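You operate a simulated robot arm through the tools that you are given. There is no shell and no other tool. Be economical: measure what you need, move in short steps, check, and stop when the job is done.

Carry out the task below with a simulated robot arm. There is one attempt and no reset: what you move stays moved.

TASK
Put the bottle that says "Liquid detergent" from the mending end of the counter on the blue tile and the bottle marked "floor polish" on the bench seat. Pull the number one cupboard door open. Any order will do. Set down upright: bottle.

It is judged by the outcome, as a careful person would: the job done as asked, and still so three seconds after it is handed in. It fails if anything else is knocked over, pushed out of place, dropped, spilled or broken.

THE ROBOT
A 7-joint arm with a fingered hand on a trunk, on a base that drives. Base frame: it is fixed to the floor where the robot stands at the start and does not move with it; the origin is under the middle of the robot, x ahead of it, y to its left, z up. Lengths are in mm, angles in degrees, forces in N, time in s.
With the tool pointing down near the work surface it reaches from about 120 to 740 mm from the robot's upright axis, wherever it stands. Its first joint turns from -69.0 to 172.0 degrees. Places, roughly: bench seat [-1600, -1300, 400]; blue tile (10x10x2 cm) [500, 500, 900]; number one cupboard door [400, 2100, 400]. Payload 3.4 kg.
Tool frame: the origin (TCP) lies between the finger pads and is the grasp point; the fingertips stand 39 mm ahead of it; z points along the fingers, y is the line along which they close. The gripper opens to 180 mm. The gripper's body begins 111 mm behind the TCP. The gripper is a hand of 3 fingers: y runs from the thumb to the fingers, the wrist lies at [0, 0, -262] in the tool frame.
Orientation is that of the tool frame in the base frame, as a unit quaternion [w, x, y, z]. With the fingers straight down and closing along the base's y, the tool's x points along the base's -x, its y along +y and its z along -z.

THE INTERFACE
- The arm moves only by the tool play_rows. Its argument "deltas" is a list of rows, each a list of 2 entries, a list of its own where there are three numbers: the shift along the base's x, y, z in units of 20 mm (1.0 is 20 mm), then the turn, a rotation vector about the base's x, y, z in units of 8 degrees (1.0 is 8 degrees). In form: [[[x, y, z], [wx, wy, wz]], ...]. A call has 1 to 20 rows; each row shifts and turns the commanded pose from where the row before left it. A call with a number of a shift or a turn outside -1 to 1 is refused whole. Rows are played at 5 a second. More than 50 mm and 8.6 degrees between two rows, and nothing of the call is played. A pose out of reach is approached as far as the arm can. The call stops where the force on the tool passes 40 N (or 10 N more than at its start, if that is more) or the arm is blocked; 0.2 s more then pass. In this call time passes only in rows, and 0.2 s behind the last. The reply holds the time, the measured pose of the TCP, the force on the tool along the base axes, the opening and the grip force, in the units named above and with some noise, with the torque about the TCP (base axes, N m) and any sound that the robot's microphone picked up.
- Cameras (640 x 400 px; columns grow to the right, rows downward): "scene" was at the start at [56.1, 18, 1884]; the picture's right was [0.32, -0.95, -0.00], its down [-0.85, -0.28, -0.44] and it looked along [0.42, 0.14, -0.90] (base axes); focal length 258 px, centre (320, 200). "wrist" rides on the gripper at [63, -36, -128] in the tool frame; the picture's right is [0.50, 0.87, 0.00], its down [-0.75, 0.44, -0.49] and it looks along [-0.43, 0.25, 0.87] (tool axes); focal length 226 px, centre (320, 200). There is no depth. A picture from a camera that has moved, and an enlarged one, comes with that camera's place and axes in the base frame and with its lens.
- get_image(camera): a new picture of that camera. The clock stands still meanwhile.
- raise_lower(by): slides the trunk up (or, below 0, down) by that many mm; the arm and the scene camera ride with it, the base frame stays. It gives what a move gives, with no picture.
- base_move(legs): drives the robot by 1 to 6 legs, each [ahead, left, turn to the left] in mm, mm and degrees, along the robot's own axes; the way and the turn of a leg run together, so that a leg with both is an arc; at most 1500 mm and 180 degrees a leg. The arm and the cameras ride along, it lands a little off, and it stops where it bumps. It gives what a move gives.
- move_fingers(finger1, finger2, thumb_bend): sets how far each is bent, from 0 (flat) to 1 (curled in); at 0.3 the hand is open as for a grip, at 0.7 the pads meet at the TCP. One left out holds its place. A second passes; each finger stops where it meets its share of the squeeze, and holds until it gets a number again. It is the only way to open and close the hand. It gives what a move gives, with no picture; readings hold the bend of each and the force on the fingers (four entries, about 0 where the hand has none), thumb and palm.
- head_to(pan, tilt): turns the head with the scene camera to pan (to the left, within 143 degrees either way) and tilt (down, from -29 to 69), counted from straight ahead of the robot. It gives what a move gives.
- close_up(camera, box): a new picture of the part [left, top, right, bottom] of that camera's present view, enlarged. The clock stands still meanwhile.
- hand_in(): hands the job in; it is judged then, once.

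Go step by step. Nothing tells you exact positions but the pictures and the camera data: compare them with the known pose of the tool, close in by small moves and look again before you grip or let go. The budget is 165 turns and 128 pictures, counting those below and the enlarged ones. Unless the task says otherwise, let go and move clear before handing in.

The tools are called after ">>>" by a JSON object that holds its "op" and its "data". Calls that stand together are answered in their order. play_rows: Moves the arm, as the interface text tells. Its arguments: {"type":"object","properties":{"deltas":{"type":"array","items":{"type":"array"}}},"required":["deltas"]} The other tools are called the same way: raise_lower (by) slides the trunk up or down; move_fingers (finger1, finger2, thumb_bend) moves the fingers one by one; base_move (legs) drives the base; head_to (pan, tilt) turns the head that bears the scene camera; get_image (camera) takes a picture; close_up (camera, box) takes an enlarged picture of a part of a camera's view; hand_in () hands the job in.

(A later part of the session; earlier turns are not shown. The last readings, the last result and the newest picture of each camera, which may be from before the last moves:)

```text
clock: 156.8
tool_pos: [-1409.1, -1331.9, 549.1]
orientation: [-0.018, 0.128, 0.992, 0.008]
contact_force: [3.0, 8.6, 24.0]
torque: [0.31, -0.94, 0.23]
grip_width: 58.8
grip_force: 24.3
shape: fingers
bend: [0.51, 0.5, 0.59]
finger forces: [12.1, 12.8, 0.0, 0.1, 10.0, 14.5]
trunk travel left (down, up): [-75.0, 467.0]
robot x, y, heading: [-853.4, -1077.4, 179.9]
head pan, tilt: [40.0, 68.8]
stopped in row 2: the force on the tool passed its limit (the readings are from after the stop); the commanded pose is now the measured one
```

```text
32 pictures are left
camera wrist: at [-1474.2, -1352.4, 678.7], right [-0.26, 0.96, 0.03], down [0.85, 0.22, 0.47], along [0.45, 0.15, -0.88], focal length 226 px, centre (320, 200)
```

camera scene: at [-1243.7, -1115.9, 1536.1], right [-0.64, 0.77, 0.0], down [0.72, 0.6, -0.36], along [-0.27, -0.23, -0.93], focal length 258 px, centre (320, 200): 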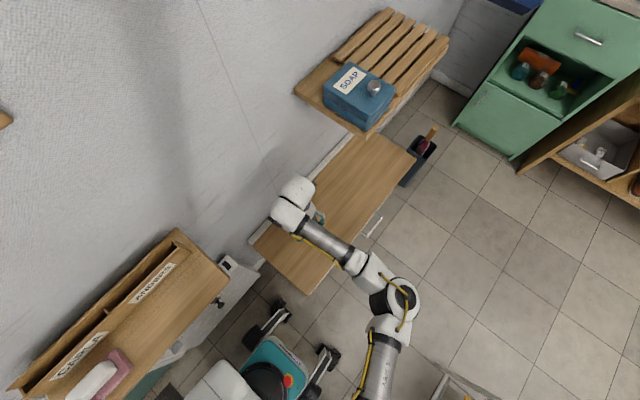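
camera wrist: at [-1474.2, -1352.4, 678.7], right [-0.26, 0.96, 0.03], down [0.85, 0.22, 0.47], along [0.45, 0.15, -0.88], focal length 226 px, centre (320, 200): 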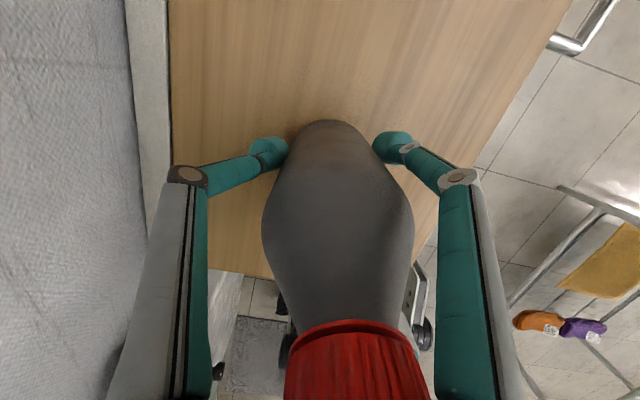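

Contact came at z≈549 (seat at about 449), slightly harder than wanted. Easing up a little.

>>> {"op": "play_rows", "data": {"deltas": [[[0, 0, 0.1], [0, 0, 0]]]}}

>>> {"op": "close_up", "data": {"camera": "scene", "box": [240, 150, 360, 250]}}

```text
clock: 157.2
tool_pos: [-1408.2, -1329.9, 549.6]
orientation: [-0.016, 0.129, 0.991, 0.008]
contact_force: [-0.5, 7.1, 18.1]
torque: [0.27, -0.59, 0.2]
grip_width: 59.5
grip_force: 22.6
shape: fingers
bend: [0.51, 0.5, 0.59]
finger forces: [12.4, 11.3, 0.0, 0.1, 11.3, 10.3]
trunk travel left (down, up): [-75.0, 467.0]
robot x, y, heading: [-855.2, -1080.0, 179.9]
head pan, tilt: [40.0, 68.8]
```

```text
4.00 times, centred on (300, 200) of scene
camera zoom: at [-1241.3, -1110.7, 1537.3], right [-0.64, 0.77, 0.0], down [0.72, 0.6, -0.36], along [-0.28, -0.23, -0.93], focal length 1033 px, centre (400, 200)
```

zoom: 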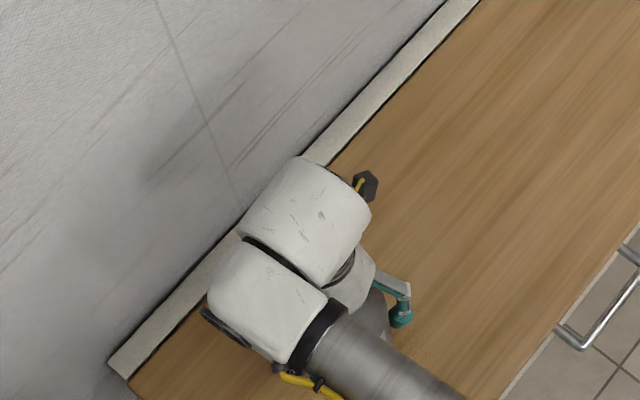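

>>> {"op": "play_rows", "data": {"deltas": [[[0, 0, 0.12], [0, 0, 0]]]}}

>>> {"op": "play_rows", "data": {"deltas": [[[0, 0, 0.08], [0, 0, 0]]]}}

>>> {"op": "get_image", "data": {"camera": "wrist"}}

```text
clock: 157.6
tool_pos: [-1406.3, -1332.0, 550.3]
orientation: [-0.016, 0.129, 0.991, 0.009]
contact_force: [0.6, 3.3, 5.7]
torque: [0.17, -0.28, 0.08]
grip_width: 59.3
grip_force: 19.7
shape: fingers
bend: [0.51, 0.5, 0.58]
finger forces: [11.6, 10.8, 0.0, 0.0, 12.4, 4.3]
trunk travel left (down, up): [-75.0, 467.0]
robot x, y, heading: [-855.4, -1080.9, 180.0]
head pan, tilt: [40.0, 68.8]
```

```text
clock: 158.0
tool_pos: [-1406.7, -1329.9, 551.1]
orientation: [-0.014, 0.128, 0.992, 0.01]
contact_force: [-1.0, 1.1, -3.8]
torque: [-0.02, -0.09, 0.03]
grip_width: 59.5
grip_force: 17.3
shape: fingers
bend: [0.51, 0.5, 0.58]
finger forces: [10.2, 10.8, 0.0, 0.1, 13.4, 0.9]
trunk travel left (down, up): [-75.0, 467.0]
robot x, y, heading: [-854.2, -1084.6, 179.8]
head pan, tilt: [40.0, 68.8]
```

```text
30 pictures are left
camera wrist: at [-1473.8, -1352.2, 679.8], right [-0.26, 0.96, 0.03], down [0.85, 0.22, 0.47], along [0.45, 0.15, -0.88], focal length 226 px, centre (320, 200)
```

wrist: 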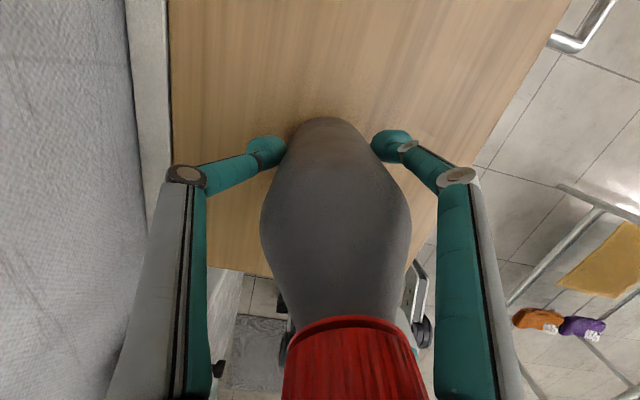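

Now just resting with ~2 N on the seat. Releasing gently in steps.

>>> {"op": "move_fingers", "data": {"finger1": 0.49, "finger2": 0.48, "thumb_bend": 0.54}}

>>> {"op": "move_fingers", "data": {"finger1": 0.4, "finger2": 0.4, "thumb_bend": 0.42}}

>>> {"op": "get_image", "data": {"camera": "wrist"}}

```text
clock: 159.0
tool_pos: [-1407.6, -1330.6, 552.7]
orientation: [-0.016, 0.129, 0.991, 0.009]
contact_force: [-1.1, 0.4, -0.1]
torque: [-0.05, -0.09, 0.03]
grip_width: 66.4
grip_force: 0.5
shape: fingers
bend: [0.49, 0.48, 0.54]
finger forces: [0.9, 0.0, 0.0, 0.1, 0.1, 0.0]
trunk travel left (down, up): [-75.0, 467.0]
robot x, y, heading: [-857.4, -1084.1, 180.1]
head pan, tilt: [40.0, 68.8]
```

```text
clock: 160.0
tool_pos: [-1407.0, -1330.2, 552.1]
orientation: [-0.016, 0.129, 0.992, 0.009]
contact_force: [-1.2, 0.2, 1.0]
torque: [-0.06, -0.11, 0.02]
grip_width: 108.4
grip_force: 0.3
shape: fingers
bend: [0.4, 0.4, 0.42]
finger forces: [1.3, 0.0, 0.0, 0.1, 0.1, 0.0]
trunk travel left (down, up): [-75.0, 467.0]
robot x, y, heading: [-855.6, -1079.1, 179.9]
head pan, tilt: [40.0, 68.8]
```

```text
29 pictures are left
camera wrist: at [-1474.0, -1352.0, 681.6], right [-0.26, 0.96, 0.03], down [0.85, 0.22, 0.47], along [0.45, 0.15, -0.88], focal length 226 px, centre (320, 200)
```

wrist: 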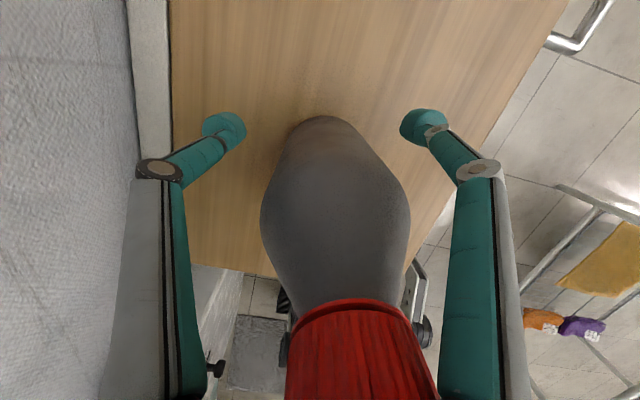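

Finger 1 still feels ~1 N; I'll open it a bit more, watching the force.

>>> {"op": "move_fingers", "data": {"finger1": 0.36, "finger2": 0.36, "thumb_bend": 0.38}}

>>> {"op": "close_up", "data": {"camera": "wrist", "box": [200, 80, 460, 400]}}

>>> {"op": "get_image", "data": {"camera": "scene"}}

```text
clock: 161.0
tool_pos: [-1406.4, -1330.4, 553.2]
orientation: [-0.015, 0.129, 0.991, 0.009]
contact_force: [-1.4, 0.5, 0.9]
torque: [-0.02, -0.07, 0.02]
grip_width: 124.0
grip_force: 0.7
shape: fingers
bend: [0.36, 0.36, 0.38]
finger forces: [1.6, 0.0, 0.0, 0.0, 0.1, 0.0]
trunk travel left (down, up): [-75.0, 467.0]
robot x, y, heading: [-855.2, -1080.4, 179.6]
head pan, tilt: [40.0, 68.8]
```

```text
1.25 times, centred on (330, 240) of wrist
camera zoom: at [-1474.0, -1352.0, 681.6], right [-0.26, 0.96, 0.03], down [0.85, 0.22, 0.47], along [0.45, 0.15, -0.88], focal length 283 px, centre (308, 150)
```

zoom: 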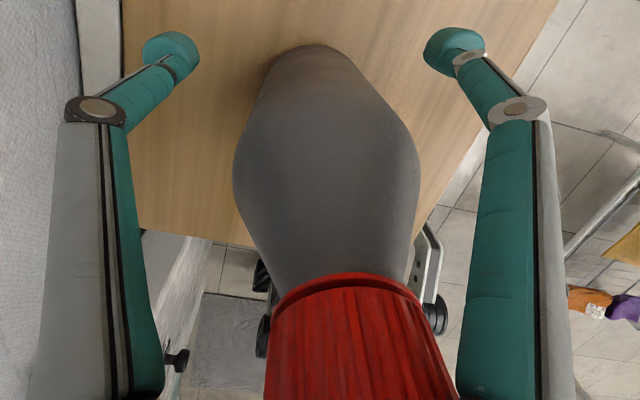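

```text
27 pictures are left
camera scene: at [-1244.1, -1114.1, 1536.4], right [-0.64, 0.77, 0.0], down [0.72, 0.6, -0.36], along [-0.27, -0.23, -0.93], focal length 258 px, centre (320, 200)
```

scene: 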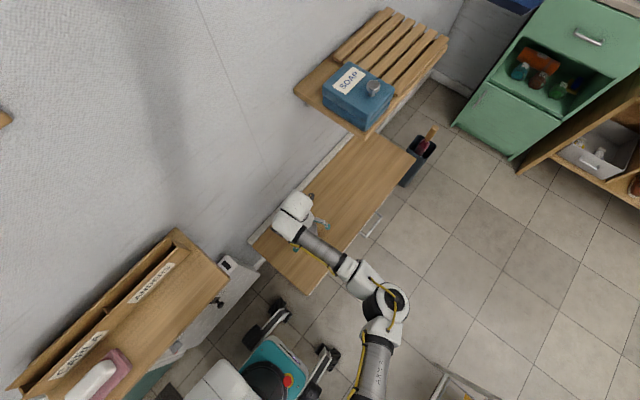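

The cap seems to touch a finger's upper link. I'll shift the hand 6 mm away from it and see whether the force vanishes.

>>> {"op": "play_rows", "data": {"deltas": [[[-0.1, 0.1, 0], [0, 0, 0]], [[-0.1, 0.1, 0], [0, 0, 0]]]}}

>>> {"op": "get_image", "data": {"camera": "wrist"}}

```text
clock: 161.6
tool_pos: [-1412.6, -1326.1, 551.5]
orientation: [-0.014, 0.129, 0.992, 0.009]
contact_force: [0.1, 0.1, 0.0]
torque: [0.0, 0.0, -0.03]
grip_width: 124.0
grip_force: 0.0
shape: fingers
bend: [0.36, 0.36, 0.38]
finger forces: [0.1, 0.1, 0.0, 0.0, 0.0, 0.0]
trunk travel left (down, up): [-75.0, 467.0]
robot x, y, heading: [-854.6, -1079.7, 179.8]
head pan, tilt: [40.0, 68.8]
```

```text
26 pictures are left
camera wrist: at [-1478.3, -1347.8, 681.3], right [-0.26, 0.96, 0.03], down [0.85, 0.22, 0.47], along [0.45, 0.15, -0.88], focal length 226 px, centre (320, 200)
```

wrist: 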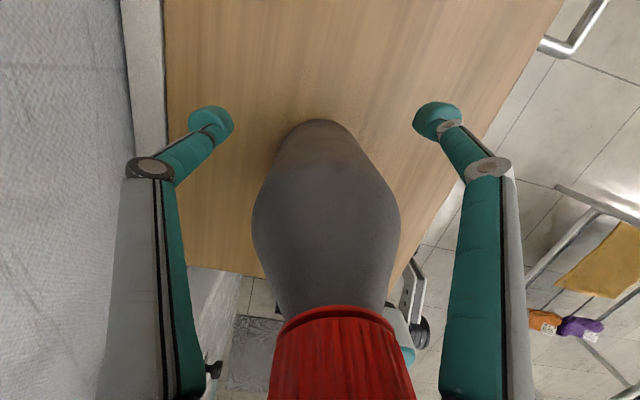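

Free and standing. Rising straight up.

>>> {"op": "play_rows", "data": {"deltas": [[[0, 0, 0.5], [0, 0, 0]], [[0, 0, 0.8], [0, 0, 0]], [[0, 0, 1], [0, 0, 0]], [[0, 0, 1], [0, 0, 0]], [[0, 0, 1], [0, 0, 0]], [[0, 0, 1], [0, 0, 0]], [[0, 0, 1], [0, 0, 0]], [[0, 0, 1], [0, 0, 0]], [[0, 0, 1], [0, 0, 0]], [[0, 0, 1], [0, 0, 0]], [[0, 0, 1], [0, 0, 0]], [[0, 0, 1], [0, 0, 0]], [[0, 0, 1], [0, 0, 0]], [[0, 0, 1], [0, 0, 0]]]}}

>>> {"op": "get_image", "data": {"camera": "wrist"}}

```text
clock: 164.6
tool_pos: [-1410.7, -1327.0, 820.5]
orientation: [-0.016, 0.129, 0.992, 0.009]
contact_force: [0.2, -0.4, -0.2]
torque: [-0.01, 0.02, 0.0]
grip_width: 124.1
grip_force: 0.1
shape: fingers
bend: [0.36, 0.36, 0.38]
finger forces: [0.1, 0.0, 0.1, 0.0, 0.0, 0.0]
trunk travel left (down, up): [-75.0, 467.0]
robot x, y, heading: [-854.3, -1081.1, 179.9]
head pan, tilt: [40.0, 68.8]
```

```text
25 pictures are left
camera wrist: at [-1477.5, -1348.8, 948.3], right [-0.26, 0.96, 0.03], down [0.85, 0.22, 0.47], along [0.45, 0.15, -0.88], focal length 226 px, centre (320, 200)
```

wrist: 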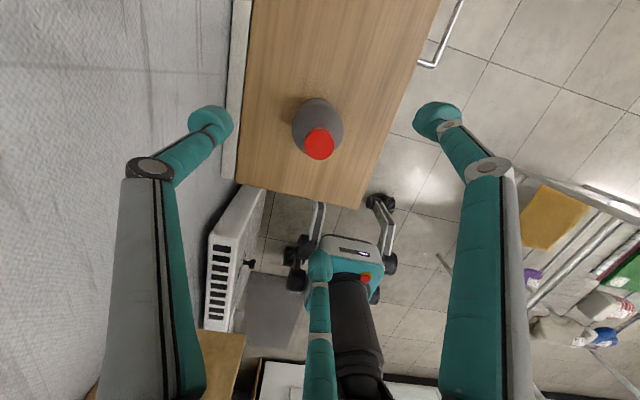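

The polish stands upright on the bench. Now I'll retract the arm, raise the trunk, back away and turn toward the cupboards.

>>> {"op": "play_rows", "data": {"deltas": [[[0.5, 0.9, 0.3], [0, 0, 0]], [[0.5, 0.9, 0.3], [0, 0, 0]], [[0.5, 0.9, 0.3], [0, 0, 0]], [[0.5, 0.9, 0.3], [0, 0, 0]], [[0.5, 0.9, 0], [0, 0, 0]], [[0.5, 0.9, 0], [0, 0, 0]], [[0.5, 0.9, 0], [0, 0, 0]], [[0.5, 0.9, 0], [0, 0, 0]], [[0.5, 0.9, 0], [0, 0, 0]], [[0.5, 0.9, 0], [0, 0, 0]], [[0.5, 0.9, 0], [0, 0, 0]], [[0.5, 0.9, 0], [0, 0, 0]]]}}

>>> {"op": "raise_lower", "data": {"by": 300}}

>>> {"op": "base_move", "data": {"legs": [[-420, 0, 0], [0, 0, -90], [1400, 0, 0], [1100, 0, 0]]}}

>>> {"op": "head_to", "data": {"pan": -55, "tilt": 45}}

>>> {"op": "get_image", "data": {"camera": "scene"}}

```text
clock: 167.2
tool_pos: [-1292.5, -1109.4, 843.8]
orientation: [-0.016, 0.129, 0.992, 0.008]
contact_force: [0.4, 0.4, -0.2]
torque: [0.0, 0.01, 0.01]
grip_width: 124.0
grip_force: 0.0
shape: fingers
bend: [0.36, 0.36, 0.38]
finger forces: [0.0, 0.0, 0.0, 0.1, 0.0, 0.0]
trunk travel left (down, up): [-75.0, 467.0]
robot x, y, heading: [-854.7, -1082.3, 179.8]
head pan, tilt: [40.0, 68.8]
```

```text
clock: 170.2
tool_pos: [-1292.6, -1109.0, 1142.1]
orientation: [-0.015, 0.128, 0.992, 0.009]
contact_force: [-0.5, 0.2, -0.3]
torque: [0.0, -0.01, 0.02]
grip_width: 124.0
grip_force: 0.2
shape: fingers
bend: [0.36, 0.36, 0.38]
finger forces: [0.1, 0.0, 0.1, 0.0, 0.0, 0.0]
trunk travel left (down, up): [-375.0, 167.0]
robot x, y, heading: [-858.2, -1078.2, 179.8]
head pan, tilt: [40.0, 68.8]
```

```text
clock: 188.5
tool_pos: [-492.3, 1882.6, 1142.2]
orientation: [-0.004, 0.788, 0.615, 0.019]
contact_force: [-1.3, 0.7, -0.2]
torque: [-0.02, 0.0, -0.04]
grip_width: 124.1
grip_force: 0.0
shape: fingers
bend: [0.36, 0.36, 0.38]
finger forces: [0.0, 0.0, 0.1, 0.0, 0.1, 0.0]
trunk travel left (down, up): [-375.0, 167.0]
robot x, y, heading: [-452.1, 1447.4, 90.6]
head pan, tilt: [40.0, 68.8]
```

```text
clock: 190.2
tool_pos: [-492.3, 1879.5, 1143.0]
orientation: [-0.005, 0.789, 0.614, 0.02]
contact_force: [0.0, 0.5, 0.6]
torque: [-0.02, 0.0, -0.02]
grip_width: 124.1
grip_force: 0.0
shape: fingers
bend: [0.36, 0.36, 0.38]
finger forces: [0.0, 0.1, 0.0, 0.0, 0.0, 0.0]
trunk travel left (down, up): [-375.0, 167.0]
robot x, y, heading: [-457.5, 1445.3, 90.1]
head pan, tilt: [-55.0, 45.0]
```

```text
24 pictures are left
camera scene: at [-382.4, 1490.3, 1907.5], right [0.58, -0.81, 0.0], down [-0.58, -0.41, -0.7], along [0.57, 0.41, -0.71], focal length 258 px, centre (320, 200)
```

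scene: 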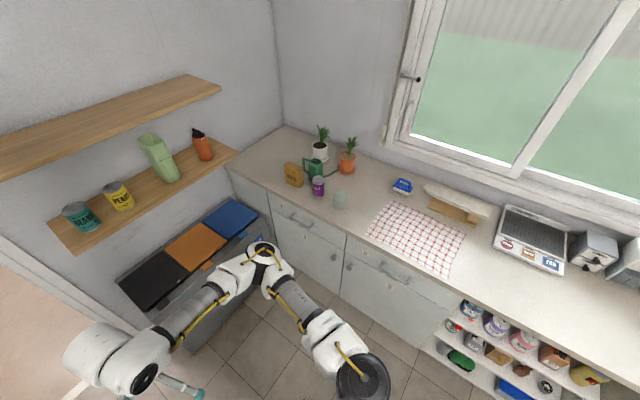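

>>> {"op": "close_up", "data": {"camera": "scene", "box": [230, 180, 450, 330]}}

```text
2.67 times, centred on (340, 255) of scene
camera zoom: at [-382.4, 1490.3, 1907.5], right [0.58, -0.81, 0.0], down [-0.58, -0.41, -0.7], along [0.57, 0.41, -0.71], focal length 689 px, centre (267, 53)
```

zoom: 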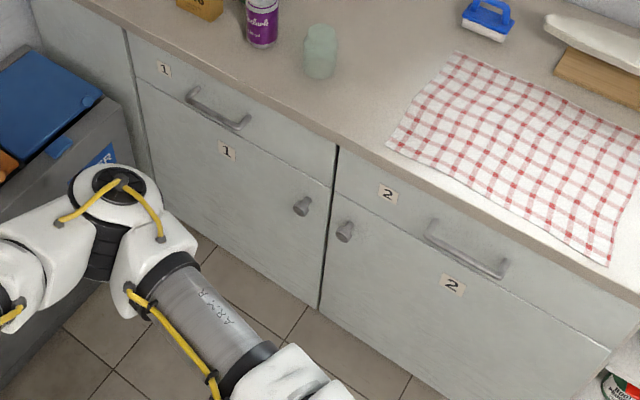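

Cupboard door 1 is the left one, with a knob near its right edge around (330,1900,600) and hinge on the left. I'll turn to face the counter and line up.

>>> {"op": "base_move", "data": {"legs": [[0, 0, -90], [0, 300, 0]]}}

>>> {"op": "raise_lower", "data": {"by": -250}}

>>> {"op": "head_to", "data": {"pan": 10, "tilt": 45}}

>>> {"op": "get_image", "data": {"camera": "scene"}}

```text
clock: 196.1
tool_pos: [-28.3, 1765.1, 1144.1]
orientation: [0.002, 0.993, -0.117, 0.015]
contact_force: [0.5, -0.9, 0.1]
torque: [0.07, 0.08, 0.01]
grip_width: 124.4
grip_force: 0.0
shape: fingers
bend: [0.36, 0.36, 0.38]
finger forces: [0.0, 0.0, 0.0, 0.0, 0.0, 0.0]
trunk travel left (down, up): [-375.0, 167.0]
robot x, y, heading: [-457.7, 1738.4, 1.5]
head pan, tilt: [-55.0, 45.0]
```

```text
clock: 198.6
tool_pos: [-30.5, 1789.8, 895.3]
orientation: [0.013, 0.993, -0.115, 0.019]
contact_force: [-0.2, 0.3, 1.3]
torque: [-0.01, -0.01, 0.01]
grip_width: 124.0
grip_force: 0.1
shape: fingers
bend: [0.36, 0.36, 0.38]
finger forces: [0.1, 0.1, 0.1, 0.1, 0.0, 0.0]
trunk travel left (down, up): [-125.0, 417.0]
robot x, y, heading: [-460.7, 1745.6, 1.3]
head pan, tilt: [-55.0, 45.0]
```

```text
clock: 200.0
tool_pos: [-30.6, 1784.0, 892.8]
orientation: [0.01, 0.993, -0.117, 0.019]
contact_force: [0.2, 0.0, -0.7]
torque: [0.01, -0.04, -0.01]
grip_width: 124.4
grip_force: 0.1
shape: fingers
bend: [0.36, 0.36, 0.38]
finger forces: [0.0, 0.0, 0.0, 0.1, 0.1, 0.1]
trunk travel left (down, up): [-125.0, 417.0]
robot x, y, heading: [-461.7, 1736.5, 1.2]
head pan, tilt: [10.0, 45.0]
```

```text
22 pictures are left
camera scene: at [-119.7, 1752.3, 1635.1], right [0.2, -0.98, -0.01], down [-0.7, -0.13, -0.7], along [0.69, 0.14, -0.71], focal length 258 px, centre (320, 200)
```

scene: 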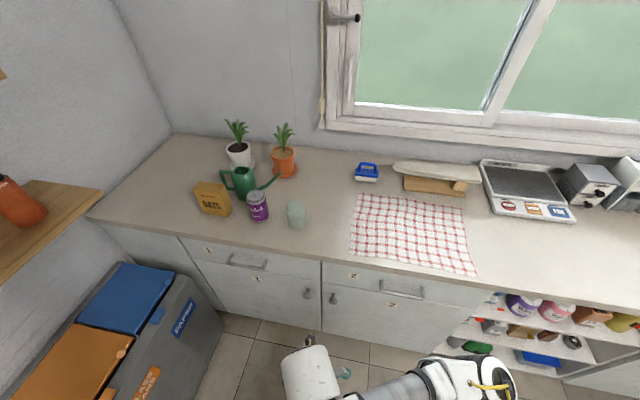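

Seam between doors at y≈1845, knob at about (300,1890,675), hinge at y≈2350 next to the bin. I'll swing the hand to point forward (+x) at knob height.

>>> {"op": "play_rows", "data": {"deltas": [[[0.8, 0.2, -0.3], [0, -1, 0]], [[0.8, 0.2, -0.3], [0, -1, 0]], [[0.8, 0.2, -0.3], [0, -1, 0]], [[0.8, 0.2, -0.5], [0, -1, 0]], [[0.8, 0.2, -0.8], [0, -1, 0]], [[0.8, 0.2, -0.8], [0, -1, 0]], [[0.8, 0.2, -1], [0, -1, 0]], [[0.8, 0.2, -1], [0, -1, 0]], [[0.8, 0.2, -1], [0, -1, 0]], [[0.8, 0.2, -1], [0, -1, 0]], [[0.8, 0.2, -1], [0, -1, 0]], [[0.2, 0, -1], [0, -0.25, 0]]]}}

>>> {"op": "get_image", "data": {"camera": "wrist"}}

>>> {"op": "get_image", "data": {"camera": "scene"}}

```text
clock: 202.6
tool_pos: [184.9, 1860.4, 733.7]
orientation: [-0.076, 0.69, -0.091, 0.714]
contact_force: [-0.5, 0.0, 0.3]
torque: [0.02, 0.03, -0.02]
grip_width: 124.0
grip_force: 0.1
shape: fingers
bend: [0.36, 0.36, 0.38]
finger forces: [0.0, 0.0, 0.0, 0.0, 0.0, 0.1]
out of reach, approached as far as the arm can: row 11, 12
trunk travel left (down, up): [-125.0, 417.0]
robot x, y, heading: [-462.8, 1740.0, 1.3]
head pan, tilt: [10.0, 45.0]
```

```text
21 pictures are left
camera wrist: at [55.1, 1883.7, 797.2], right [-0.03, -0.96, 0.28], down [-0.47, -0.24, -0.85], along [0.88, -0.16, -0.44], focal length 226 px, centre (320, 200)
```

wrist: 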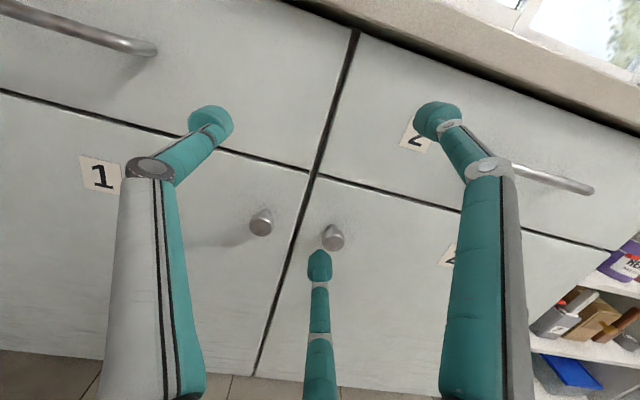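

```text
20 pictures are left
camera scene: at [-119.2, 1757.5, 1634.9], right [0.2, -0.98, 0.0], down [-0.7, -0.14, -0.7], along [0.69, 0.14, -0.71], focal length 258 px, centre (320, 200)
```

scene: 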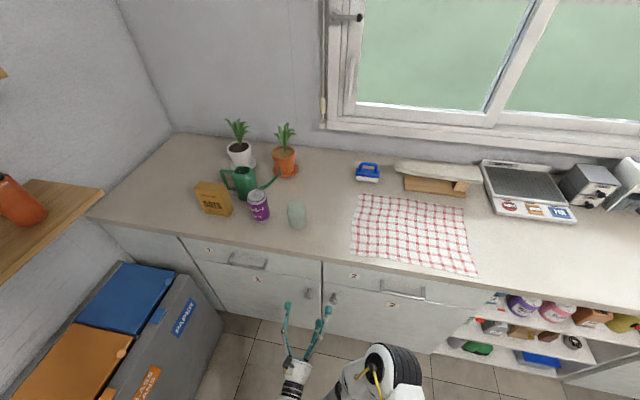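

The hand points at the cupboard. Triangulating, the knob is at about (350,1898,588). I'll lower the trunk, align y/z, then drive forward.

>>> {"op": "raise_lower", "data": {"by": -125}}

>>> {"op": "play_rows", "data": {"deltas": [[[-0.2, 0.6, -0.4], [0, 0, 0.15]], [[-0.2, 0.6, -0.4], [0, 0, 0]], [[0, 0.6, -0.2], [0, 0, 0]], [[0, 0, 0], [0, 0, 0]]]}}

>>> {"op": "get_image", "data": {"camera": "wrist"}}

```text
clock: 204.1
tool_pos: [163.2, 1860.7, 475.4]
orientation: [-0.061, 0.777, -0.097, 0.619]
contact_force: [0.2, 0.1, 0.1]
torque: [0.01, 0.02, 0.02]
grip_width: 124.3
grip_force: 0.1
shape: fingers
bend: [0.36, 0.36, 0.38]
finger forces: [0.1, 0.0, 0.0, 0.0, 0.0, 0.1]
trunk travel left (down, up): [0.0, 542.0]
robot x, y, heading: [-464.7, 1739.2, 1.3]
head pan, tilt: [10.0, 45.0]
```

```text
clock: 205.1
tool_pos: [154.0, 1897.1, 453.1]
orientation: [-0.068, 0.779, -0.088, 0.618]
contact_force: [-0.7, -0.7, -1.2]
torque: [-0.02, 0.04, -0.03]
grip_width: 124.5
grip_force: 0.1
shape: fingers
bend: [0.36, 0.36, 0.38]
finger forces: [0.0, 0.1, 0.0, 0.0, 0.0, 0.0]
trunk travel left (down, up): [0.0, 542.0]
robot x, y, heading: [-458.7, 1737.8, 1.1]
head pan, tilt: [10.0, 45.0]
```

```text
19 pictures are left
camera wrist: at [45.3, 1919.6, 549.4], right [0.06, -0.96, 0.29], down [-0.67, -0.26, -0.7], along [0.74, -0.15, -0.66], focal length 226 px, centre (320, 200)
```

wrist: 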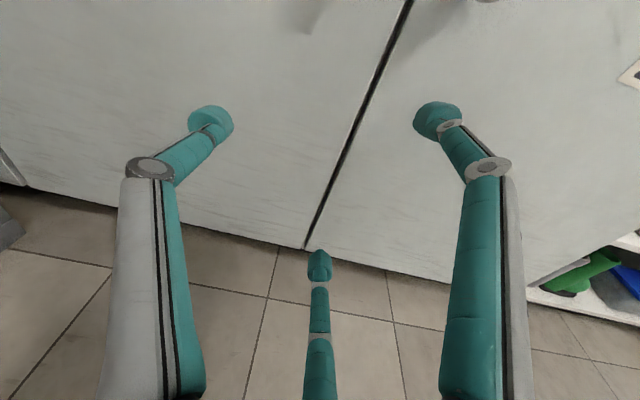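

The trunk move pitched the hand down; I'll raise it 135 mm and level it.

>>> {"op": "play_rows", "data": {"deltas": [[[0, 0, 1], [0, -0.24, 0]], [[0, 0, 1], [0, -0.24, 0]], [[0, 0, 1], [0, -0.24, 0]], [[0, 0, 1], [0, -0.24, 0]], [[0, 0, 1], [0, -0.24, 0]], [[0, 0, 1], [0, -0.24, 0]], [[0, 0, 0.75], [0, -0.2, 0]], [[0, 0, 0], [0, 0, 0]]]}}

>>> {"op": "get_image", "data": {"camera": "wrist"}}

```text
clock: 206.9
tool_pos: [206.5, 1933.5, 601.4]
orientation: [-0.079, 0.704, -0.08, 0.701]
contact_force: [1.3, 0.3, 0.3]
torque: [-0.02, -0.03, -0.01]
grip_width: 124.2
grip_force: 0.1
shape: fingers
bend: [0.36, 0.36, 0.38]
finger forces: [0.1, 0.0, 0.0, 0.1, 0.0, 0.1]
out of reach, approached as far as the arm can: row 1, 2, 3, 4, 5, 6, 7
trunk travel left (down, up): [0.0, 542.0]
robot x, y, heading: [-461.3, 1740.2, 1.0]
head pan, tilt: [10.0, 45.0]
```

```text
18 pictures are left
camera wrist: at [78.8, 1956.5, 670.6], right [0.0, -0.95, 0.3], down [-0.5, -0.26, -0.83], along [0.87, -0.15, -0.47], focal length 226 px, centre (320, 200)
```

wrist: 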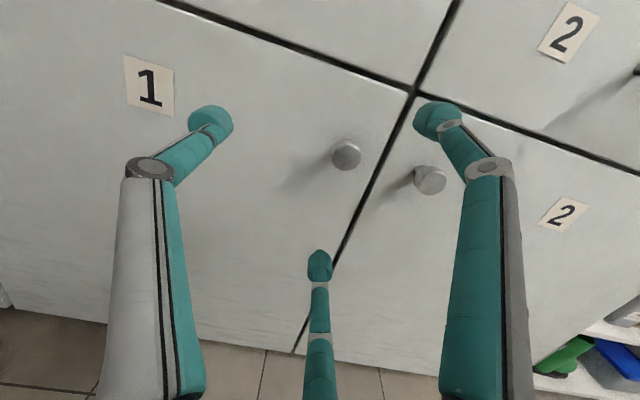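

Knob confirmed at (350,1898,594). Align y/z with the arm, close the fingers partly, and drive forward 90 mm.

>>> {"op": "play_rows", "data": {"deltas": [[[-0.3, -0.6, -0.2], [0, 0, 0]], [[-0.3, -0.6, -0.2], [0, 0, 0]], [[-0.3, -0.55, 0], [0, 0, 0]], [[0, 0, 0], [0, 0, 0]]]}}

>>> {"op": "move_fingers", "data": {"finger1": 0.45, "finger2": 0.45, "thumb_bend": 0.45}}

>>> {"op": "base_move", "data": {"legs": [[90, 0, 0]]}}

>>> {"op": "get_image", "data": {"camera": "wrist"}}

```text
clock: 207.9
tool_pos: [212.7, 1916.4, 603.6]
orientation: [-0.078, 0.705, -0.079, 0.701]
contact_force: [0.4, -0.7, -0.2]
torque: [-0.05, 0.01, 0.01]
grip_width: 124.3
grip_force: 0.0
shape: fingers
bend: [0.36, 0.36, 0.38]
finger forces: [0.0, 0.0, 0.0, 0.1, 0.0, 0.0]
out of reach, approached as far as the arm can: row 1, 2, 3
trunk travel left (down, up): [0.0, 542.0]
robot x, y, heading: [-458.7, 1739.0, 1.0]
head pan, tilt: [10.0, 45.0]
```

```text
clock: 208.9
tool_pos: [211.7, 1915.7, 602.3]
orientation: [-0.077, 0.705, -0.081, 0.7]
contact_force: [0.8, -0.7, 0.0]
torque: [0.0, 0.01, -0.01]
grip_width: 93.1
grip_force: 0.0
shape: fingers
bend: [0.45, 0.45, 0.45]
finger forces: [0.0, 0.0, 0.1, 0.0, 0.0, 0.2]
trunk travel left (down, up): [0.0, 542.0]
robot x, y, heading: [-462.8, 1736.3, 1.3]
head pan, tilt: [10.0, 45.0]
```

```text
clock: 210.0
tool_pos: [303.6, 1919.0, 603.1]
orientation: [-0.078, 0.705, -0.08, 0.7]
contact_force: [-0.3, -0.7, -0.2]
torque: [-0.01, -0.01, 0.02]
grip_width: 93.2
grip_force: 0.2
shape: fingers
bend: [0.45, 0.45, 0.45]
finger forces: [0.0, 0.1, 0.1, 0.1, 0.0, 0.0]
trunk travel left (down, up): [0.0, 542.0]
robot x, y, heading: [-370.1, 1737.8, 1.8]
head pan, tilt: [10.0, 45.0]
```

```text
17 pictures are left
camera wrist: at [174.8, 1940.9, 672.3], right [0.0, -0.96, 0.3], down [-0.5, -0.26, -0.83], along [0.87, -0.15, -0.48], focal length 226 px, centre (320, 200)
```

wrist: 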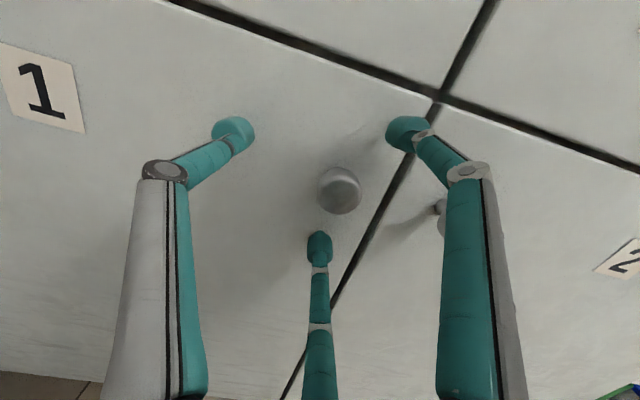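

The fingers surround the knob; I need ~20 mm right, 10 mm down and 40 mm forward. A tiny base turn plus forward leg should do it.

>>> {"op": "play_rows", "data": {"deltas": [[[0, -0.4, -0.4], [0, 0, 0]], [[0, -0.4, -0.1], [0, 0, 0]], [[0, 0, 0], [0, 0, 0]]]}}

>>> {"op": "base_move", "data": {"legs": [[38, 0, -0.7]]}}

>>> {"op": "get_image", "data": {"camera": "wrist"}}

```text
clock: 210.8
tool_pos: [309.8, 1909.4, 601.2]
orientation: [-0.079, 0.704, -0.079, 0.701]
contact_force: [0.0, 0.2, -1.1]
torque: [0.0, 0.04, 0.03]
grip_width: 92.7
grip_force: 0.1
shape: fingers
bend: [0.45, 0.45, 0.45]
finger forces: [0.1, 0.0, 0.0, 0.0, 0.0, 0.0]
out of reach, approached as far as the arm can: row 1, 2
trunk travel left (down, up): [0.0, 542.0]
robot x, y, heading: [-370.7, 1744.0, 1.6]
head pan, tilt: [10.0, 45.0]
```

```text
clock: 211.6
tool_pos: [309.3, 1910.3, 605.2]
orientation: [-0.082, 0.704, -0.077, 0.701]
contact_force: [0.8, -0.1, -0.6]
torque: [0.01, 0.0, -0.02]
grip_width: 92.9
grip_force: 0.0
shape: fingers
bend: [0.45, 0.45, 0.45]
finger forces: [0.0, 0.0, 0.0, 0.1, 0.0, 0.0]
trunk travel left (down, up): [0.0, 542.0]
robot x, y, heading: [-361.2, 1741.3, 1.1]
head pan, tilt: [10.0, 45.0]
stopped in leg 1: the force on the tool passed its limit (the readings are from after the stop); the commanded pose is now the measured one
```

```text
16 pictures are left
camera wrist: at [181.3, 1931.4, 674.5], right [0.01, -0.96, 0.29], down [-0.49, -0.26, -0.83], along [0.87, -0.14, -0.47], focal length 226 px, centre (320, 200)
```

wrist: 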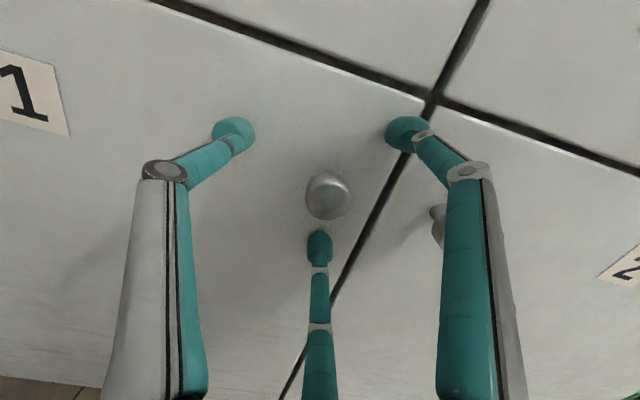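

The fingertips have reached the door face, with the knob centred between them. Closing on the knob.

>>> {"op": "move_fingers", "data": {"finger1": 0.8, "finger2": 0.8, "thumb_bend": 0.8}}

>>> {"op": "get_image", "data": {"camera": "wrist"}}

```text
clock: 212.6
tool_pos: [309.8, 1912.9, 603.7]
orientation: [-0.081, 0.704, -0.077, 0.701]
contact_force: [3.1, 8.7, -3.0]
torque: [0.03, 0.09, 0.16]
grip_width: 0.0
grip_force: 13.3
shape: fingers
bend: [0.73, 0.7, 0.73]
finger forces: [0.1, 8.4, 0.1, 0.1, 18.4, 0.0]
trunk travel left (down, up): [0.0, 542.0]
robot x, y, heading: [-359.7, 1742.5, 1.1]
head pan, tilt: [10.0, 45.0]
```

```text
15 pictures are left
camera wrist: at [181.5, 1933.0, 673.8], right [0.01, -0.96, 0.3], down [-0.49, -0.26, -0.83], along [0.87, -0.14, -0.47], focal length 226 px, centre (320, 200)
```

wrist: 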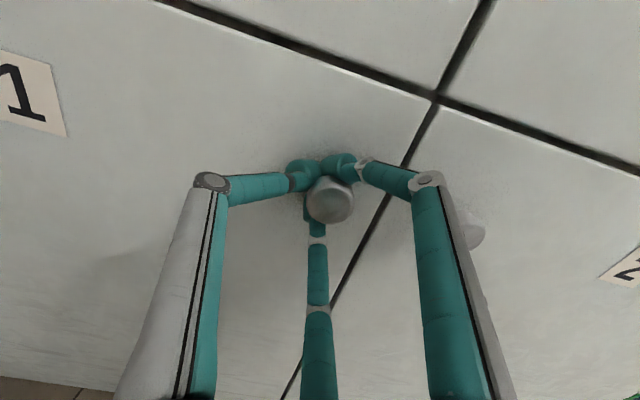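

The fingers wrap behind the knob head. Pulling back gently with the base.

>>> {"op": "base_move", "data": {"legs": [[-80, 5, 0]]}}

>>> {"op": "get_image", "data": {"camera": "wrist"}}

```text
clock: 213.7
tool_pos: [230.4, 1916.3, 603.9]
orientation: [-0.083, 0.704, -0.077, 0.701]
contact_force: [6.5, 29.2, -2.5]
torque: [-0.01, -0.02, 0.54]
grip_width: 0.0
grip_force: 16.9
shape: fingers
bend: [0.74, 0.71, 0.71]
finger forces: [0.1, 9.8, 0.0, 0.1, 24.1, 0.1]
trunk travel left (down, up): [0.0, 542.0]
robot x, y, heading: [-440.4, 1743.6, 1.1]
head pan, tilt: [10.0, 45.0]
```

```text
14 pictures are left
camera wrist: at [103.0, 1936.6, 673.6], right [0.01, -0.96, 0.29], down [-0.49, -0.26, -0.83], along [0.87, -0.14, -0.47], focal length 226 px, centre (320, 200)
```

wrist: 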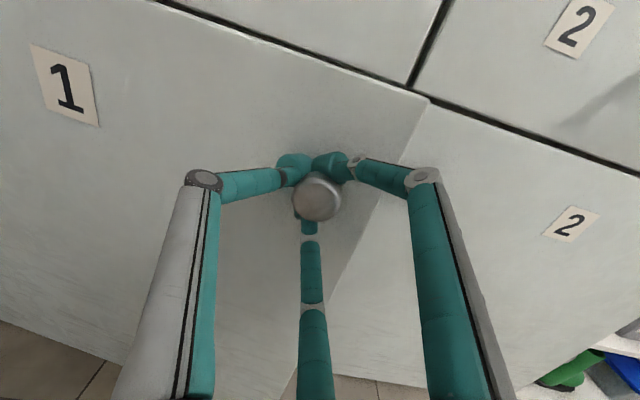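

The door is opening; it tugs toward +y as expected along its arc. Next leg backward with a leftward component.

>>> {"op": "base_move", "data": {"legs": [[-60, 30, 0]]}}

>>> {"op": "base_move", "data": {"legs": [[-55, 32, 0]]}}

>>> {"op": "get_image", "data": {"camera": "wrist"}}

```text
clock: 214.7
tool_pos: [167.2, 1940.8, 607.7]
orientation: [-0.087, 0.706, -0.077, 0.699]
contact_force: [5.9, 15.5, -3.5]
torque: [0.02, -0.07, 0.23]
grip_width: 0.0
grip_force: 15.4
shape: fingers
bend: [0.76, 0.71, 0.73]
finger forces: [0.2, 10.1, 0.0, 0.0, 20.8, 0.0]
trunk travel left (down, up): [0.0, 542.0]
robot x, y, heading: [-501.5, 1773.1, 1.2]
head pan, tilt: [10.0, 45.0]
```

```text
clock: 215.7
tool_pos: [107.9, 1971.6, 608.5]
orientation: [-0.091, 0.708, -0.074, 0.696]
contact_force: [7.0, 11.9, -2.5]
torque: [0.02, -0.04, 0.16]
grip_width: 0.0
grip_force: 11.3
shape: fingers
bend: [0.76, 0.71, 0.73]
finger forces: [0.1, 0.1, 0.0, 0.0, 23.0, 0.1]
trunk travel left (down, up): [0.0, 542.0]
robot x, y, heading: [-554.2, 1802.9, 1.1]
head pan, tilt: [10.0, 45.0]
```

```text
13 pictures are left
camera wrist: at [-19.5, 1989.9, 678.8], right [0.03, -0.96, 0.28], down [-0.5, -0.26, -0.83], along [0.87, -0.12, -0.48], focal length 226 px, centre (320, 200)
```

wrist: 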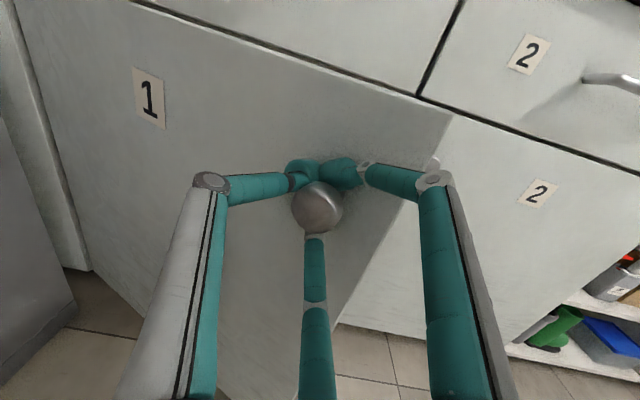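

Works well (about 26° open). Continue along the arc.

>>> {"op": "base_move", "data": {"legs": [[-62, 38, 0]]}}

>>> {"op": "base_move", "data": {"legs": [[-55, 46, 0]]}}

>>> {"op": "get_image", "data": {"camera": "wrist"}}

```text
clock: 216.7
tool_pos: [41.0, 2009.6, 609.8]
orientation: [-0.093, 0.71, -0.073, 0.694]
contact_force: [14.7, 16.6, 2.0]
torque: [0.1, -0.11, 0.16]
grip_width: 0.0
grip_force: 22.6
shape: fingers
bend: [0.76, 0.71, 0.71]
finger forces: [13.3, 9.0, 0.1, 0.0, 22.1, 0.0]
trunk travel left (down, up): [0.0, 542.0]
robot x, y, heading: [-615.6, 1841.2, 1.4]
head pan, tilt: [10.0, 45.0]
```

```text
clock: 218.1
tool_pos: [-23.9, 2063.9, 616.5]
orientation: [-0.105, 0.713, -0.069, 0.69]
contact_force: [9.1, 8.7, 12.2]
torque: [0.28, -0.37, 0.21]
grip_width: 0.0
grip_force: 36.6
shape: fingers
bend: [0.79, 0.69, 0.73]
finger forces: [30.9, 16.4, 0.1, 0.0, 25.1, 0.0]
trunk travel left (down, up): [0.0, 542.0]
robot x, y, heading: [-671.0, 1882.9, 1.5]
head pan, tilt: [10.0, 45.0]
stopped in leg 1: the force on the tool passed its limit (the readings are from after the stop); the commanded pose is now the measured one
```

```text
12 pictures are left
camera wrist: at [-149.9, 2077.0, 690.0], right [0.06, -0.96, 0.27], down [-0.5, -0.26, -0.82], along [0.86, -0.09, -0.5], focal length 226 px, centre (320, 200)
```

wrist: 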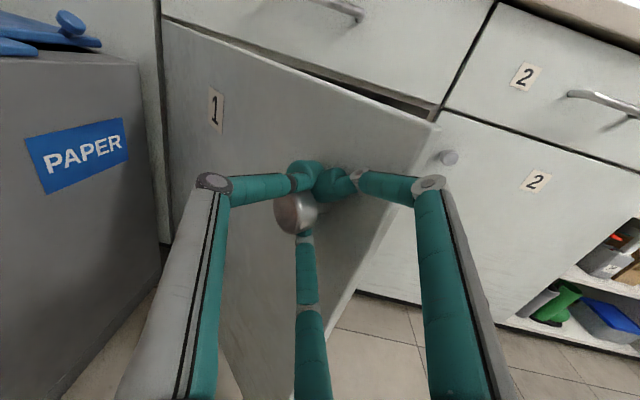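

The door is at about 47°, with the fingers now strained. I'll release the knob, back off, then push the door further open from its inner side.

>>> {"op": "move_fingers", "data": {"finger1": 0.4, "finger2": 0.4, "thumb_bend": 0.4}}

>>> {"op": "base_move", "data": {"legs": [[-120, 0, 0]]}}

>>> {"op": "base_move", "data": {"legs": [[0, 0, -15]]}}

>>> {"op": "move_fingers", "data": {"finger1": 0.68, "finger2": 0.68, "thumb_bend": 0.68}}

>>> {"op": "get_image", "data": {"camera": "wrist"}}

>>> {"op": "get_image", "data": {"camera": "scene"}}

```text
clock: 219.1
tool_pos: [-23.5, 2058.7, 615.1]
orientation: [-0.105, 0.716, -0.07, 0.687]
contact_force: [0.1, 0.1, 0.9]
torque: [0.0, -0.03, 0.01]
grip_width: 112.2
grip_force: 0.0
shape: fingers
bend: [0.4, 0.4, 0.4]
finger forces: [0.1, 0.0, 0.0, 0.1, 0.0, 0.1]
trunk travel left (down, up): [0.0, 542.0]
robot x, y, heading: [-671.8, 1884.3, 1.4]
head pan, tilt: [10.0, 45.0]
```

```text
clock: 220.3
tool_pos: [-142.7, 2057.8, 615.8]
orientation: [-0.104, 0.715, -0.069, 0.688]
contact_force: [-0.1, 0.0, 0.0]
torque: [-0.01, 0.04, 0.02]
grip_width: 112.3
grip_force: 0.1
shape: fingers
bend: [0.4, 0.4, 0.4]
finger forces: [0.0, 0.0, 0.0, 0.0, 0.1, 0.0]
trunk travel left (down, up): [0.0, 542.0]
robot x, y, heading: [-793.7, 1876.6, 1.5]
head pan, tilt: [10.0, 45.0]
```

```text
clock: 221.6
tool_pos: [-120.8, 1883.7, 615.0]
orientation: [-0.013, 0.703, -0.161, 0.692]
contact_force: [-0.2, 0.4, 0.3]
torque: [0.0, 0.02, 0.03]
grip_width: 112.4
grip_force: 0.0
shape: fingers
bend: [0.4, 0.4, 0.4]
finger forces: [0.1, 0.0, 0.0, 0.0, 0.1, 0.0]
trunk travel left (down, up): [0.0, 542.0]
robot x, y, heading: [-795.8, 1882.4, -13.7]
head pan, tilt: [10.0, 45.0]
```

```text
clock: 222.6
tool_pos: [-125.7, 1885.8, 615.0]
orientation: [-0.017, 0.706, -0.16, 0.69]
contact_force: [-0.1, 0.6, 0.4]
torque: [0.01, -0.01, -0.02]
grip_width: 4.0
grip_force: 0.0
shape: fingers
bend: [0.68, 0.68, 0.68]
finger forces: [0.0, 0.1, 0.0, 0.0, 0.0, 0.0]
trunk travel left (down, up): [0.0, 542.0]
robot x, y, heading: [-794.3, 1880.0, -13.9]
head pan, tilt: [10.0, 45.0]
```

```text
11 pictures are left
camera wrist: at [-243.1, 1929.9, 690.4], right [-0.18, -0.95, 0.27], down [-0.57, -0.13, -0.81], along [0.8, -0.3, -0.51], focal length 226 px, centre (320, 200)
```

wrist: 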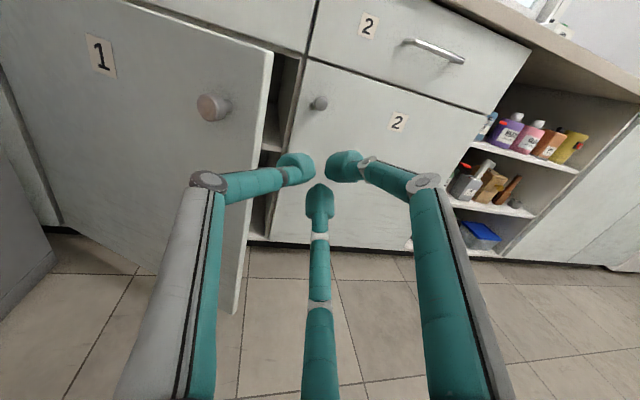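

```text
10 pictures are left
camera scene: at [-248.8, 1760.0, 1447.5], right [-0.07, -1.0, 0.0], down [-0.71, 0.05, -0.7], along [0.7, -0.04, -0.71], focal length 258 px, centre (320, 200)
```

scene: 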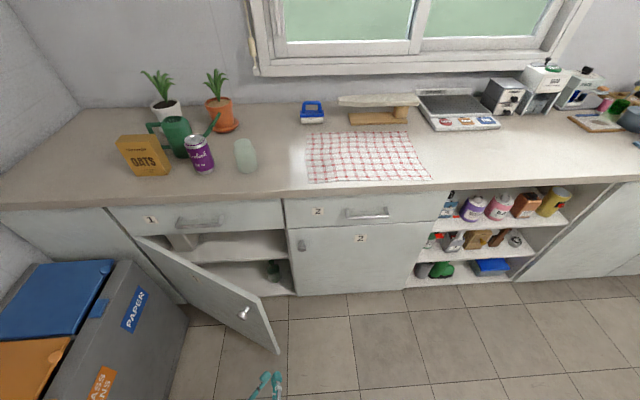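

Door 1 stands ~45° open. I'll drive forward so the closed fingers pass its free edge, then turn left to sweep it further open.

>>> {"op": "base_move", "data": {"legs": [[270, 0, 0]]}}

>>> {"op": "base_move", "data": {"legs": [[0, 0, 20]]}}

>>> {"op": "get_image", "data": {"camera": "scene"}}

```text
clock: 224.5
tool_pos: [135.1, 1821.6, 615.1]
orientation: [-0.016, 0.706, -0.161, 0.69]
contact_force: [0.1, 0.7, 0.6]
torque: [0.0, 0.02, -0.03]
grip_width: 3.9
grip_force: 0.0
shape: fingers
bend: [0.68, 0.68, 0.68]
finger forces: [0.0, 0.0, 0.1, 0.0, 0.0, 0.1]
trunk travel left (down, up): [0.0, 542.0]
robot x, y, heading: [-534.8, 1815.3, -13.8]
head pan, tilt: [10.0, 45.0]
```

```text
clock: 225.4
tool_pos: [123.2, 1867.4, 614.2]
orientation: [-0.038, 0.718, -0.131, 0.683]
contact_force: [-17.5, -29.2, 4.4]
torque: [0.71, -0.1, 1.97]
grip_width: 0.0
grip_force: 16.6
shape: fingers
bend: [0.67, 0.67, 0.69]
finger forces: [0.0, 0.0, 0.0, 0.0, 34.5, 0.0]
trunk travel left (down, up): [0.0, 542.0]
robot x, y, heading: [-531.7, 1814.7, -9.5]
head pan, tilt: [10.0, 45.0]
stopped in leg 1: the force on the tool passed its limit (the readings are from after the stop); the commanded pose is now the measured one
```

```text
9 pictures are left
camera scene: at [13.1, 1724.3, 1448.8], right [0.0, -1.0, -0.01], down [-0.71, 0.0, -0.7], along [0.7, 0.01, -0.71], focal length 258 px, centre (320, 200)
```

scene: 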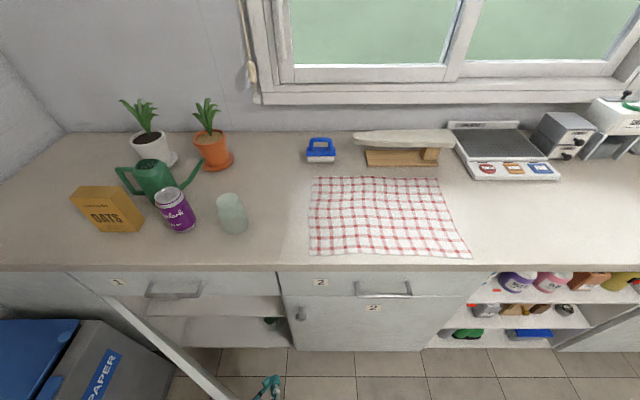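

The thumb met the door's edge face. I'll back off the turn, go deeper, and sweep again.

>>> {"op": "base_move", "data": {"legs": [[0, 0, -5]]}}

>>> {"op": "base_move", "data": {"legs": [[110, 15, 0]]}}

>>> {"op": "get_image", "data": {"camera": "wrist"}}

```text
clock: 226.3
tool_pos: [126.8, 1815.6, 613.5]
orientation: [-0.011, 0.713, -0.161, 0.683]
contact_force: [0.9, 0.7, -0.4]
torque: [0.0, 0.0, -0.01]
grip_width: 3.6
grip_force: 0.1
shape: fingers
bend: [0.68, 0.68, 0.68]
finger forces: [0.0, 0.1, 0.0, 0.0, 0.0, 0.0]
trunk travel left (down, up): [0.0, 542.0]
robot x, y, heading: [-531.1, 1817.4, -14.5]
head pan, tilt: [10.0, 45.0]
```

```text
clock: 227.5
tool_pos: [234.5, 1802.0, 615.0]
orientation: [-0.013, 0.715, -0.16, 0.68]
contact_force: [1.1, 0.8, 0.0]
torque: [-0.03, -0.01, 0.06]
grip_width: 3.5
grip_force: 0.1
shape: fingers
bend: [0.68, 0.68, 0.68]
finger forces: [0.0, 0.0, 0.0, 0.0, 0.0, 0.1]
trunk travel left (down, up): [0.0, 542.0]
robot x, y, heading: [-422.5, 1798.3, -14.8]
head pan, tilt: [10.0, 45.0]
```

```text
8 pictures are left
camera wrist: at [118.8, 1846.4, 692.4], right [-0.17, -0.94, 0.28], down [-0.59, -0.13, -0.8], along [0.79, -0.3, -0.54], focal length 226 px, centre (320, 200)
```

wrist: 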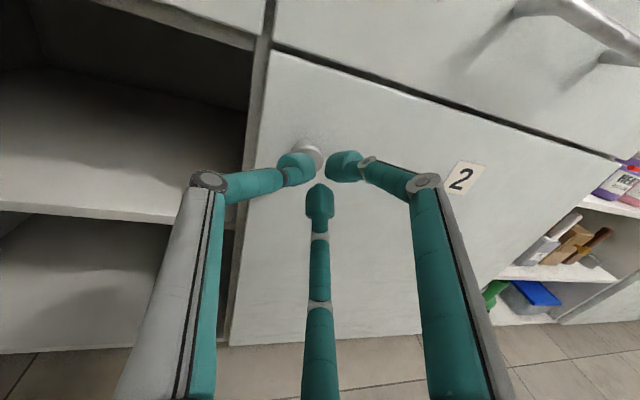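

Deep enough now: the open cupboard is to the hand's left and the door's edge is behind. Sweeping left.

>>> {"op": "base_move", "data": {"legs": [[0, 0, 14]]}}

>>> {"op": "get_image", "data": {"camera": "wrist"}}

```text
clock: 228.6
tool_pos: [213.7, 1899.0, 611.2]
orientation: [-0.06, 0.735, -0.098, 0.668]
contact_force: [-5.9, -11.1, 0.0]
torque: [0.09, -0.04, 1.83]
grip_width: 3.5
grip_force: 6.4
shape: fingers
bend: [0.68, 0.68, 0.68]
finger forces: [0.0, 0.1, 0.1, 0.1, 0.0, 12.6]
trunk travel left (down, up): [0.0, 542.0]
robot x, y, heading: [-424.0, 1804.0, -6.8]
head pan, tilt: [10.0, 45.0]
stopped in leg 1: the force on the tool passed its limit (the readings are from after the stop); the commanded pose is now the measured one
```

```text
7 pictures are left
camera wrist: at [94.7, 1926.6, 692.6], right [-0.01, -0.96, 0.29], down [-0.58, -0.23, -0.78], along [0.81, -0.18, -0.56], focal length 226 px, centre (320, 200)
```

wrist: 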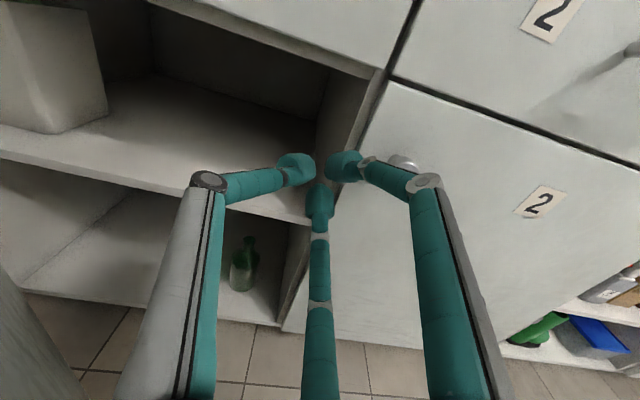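

The palm presses the door's inner edge corner. I'll now move back-left along the door's arc so the thumb's knuckle drags it open.

>>> {"op": "base_move", "data": {"legs": [[-60, 34, 0]]}}

>>> {"op": "base_move", "data": {"legs": [[-60, 40, 0]]}}

>>> {"op": "get_image", "data": {"camera": "scene"}}

```text
clock: 229.7
tool_pos: [156.5, 1937.5, 610.7]
orientation: [-0.063, 0.742, -0.093, 0.661]
contact_force: [-0.1, -0.7, 0.6]
torque: [-0.01, -0.01, 0.05]
grip_width: 3.3
grip_force: 0.0
shape: fingers
bend: [0.68, 0.68, 0.68]
finger forces: [0.0, 0.0, 0.0, 0.1, 0.0, 0.1]
trunk travel left (down, up): [0.0, 542.0]
robot x, y, heading: [-472.8, 1835.6, -6.4]
head pan, tilt: [10.0, 45.0]
stopped in leg 1: the robot was blocked; the commanded pose is now the measured one
```

```text
clock: 230.7
tool_pos: [102.7, 1974.8, 612.0]
orientation: [-0.065, 0.741, -0.096, 0.661]
contact_force: [-0.1, -0.4, 0.5]
torque: [0.0, -0.01, 0.06]
grip_width: 3.7
grip_force: 0.1
shape: fingers
bend: [0.68, 0.68, 0.68]
finger forces: [0.1, 0.1, 0.1, 0.1, 0.0, 0.0]
trunk travel left (down, up): [0.0, 542.0]
robot x, y, heading: [-530.9, 1880.0, -6.9]
head pan, tilt: [10.0, 45.0]
```

```text
6 pictures are left
camera scene: at [25.4, 1810.1, 1447.8], right [0.06, -1.0, -0.01], down [-0.71, -0.03, -0.7], along [0.7, 0.05, -0.71], focal length 258 px, centre (320, 200)
```

scene: 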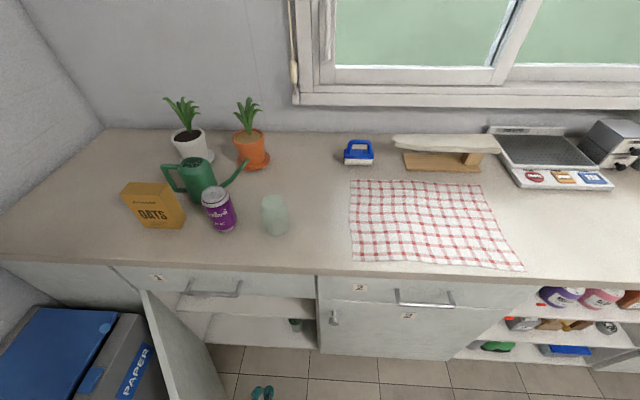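

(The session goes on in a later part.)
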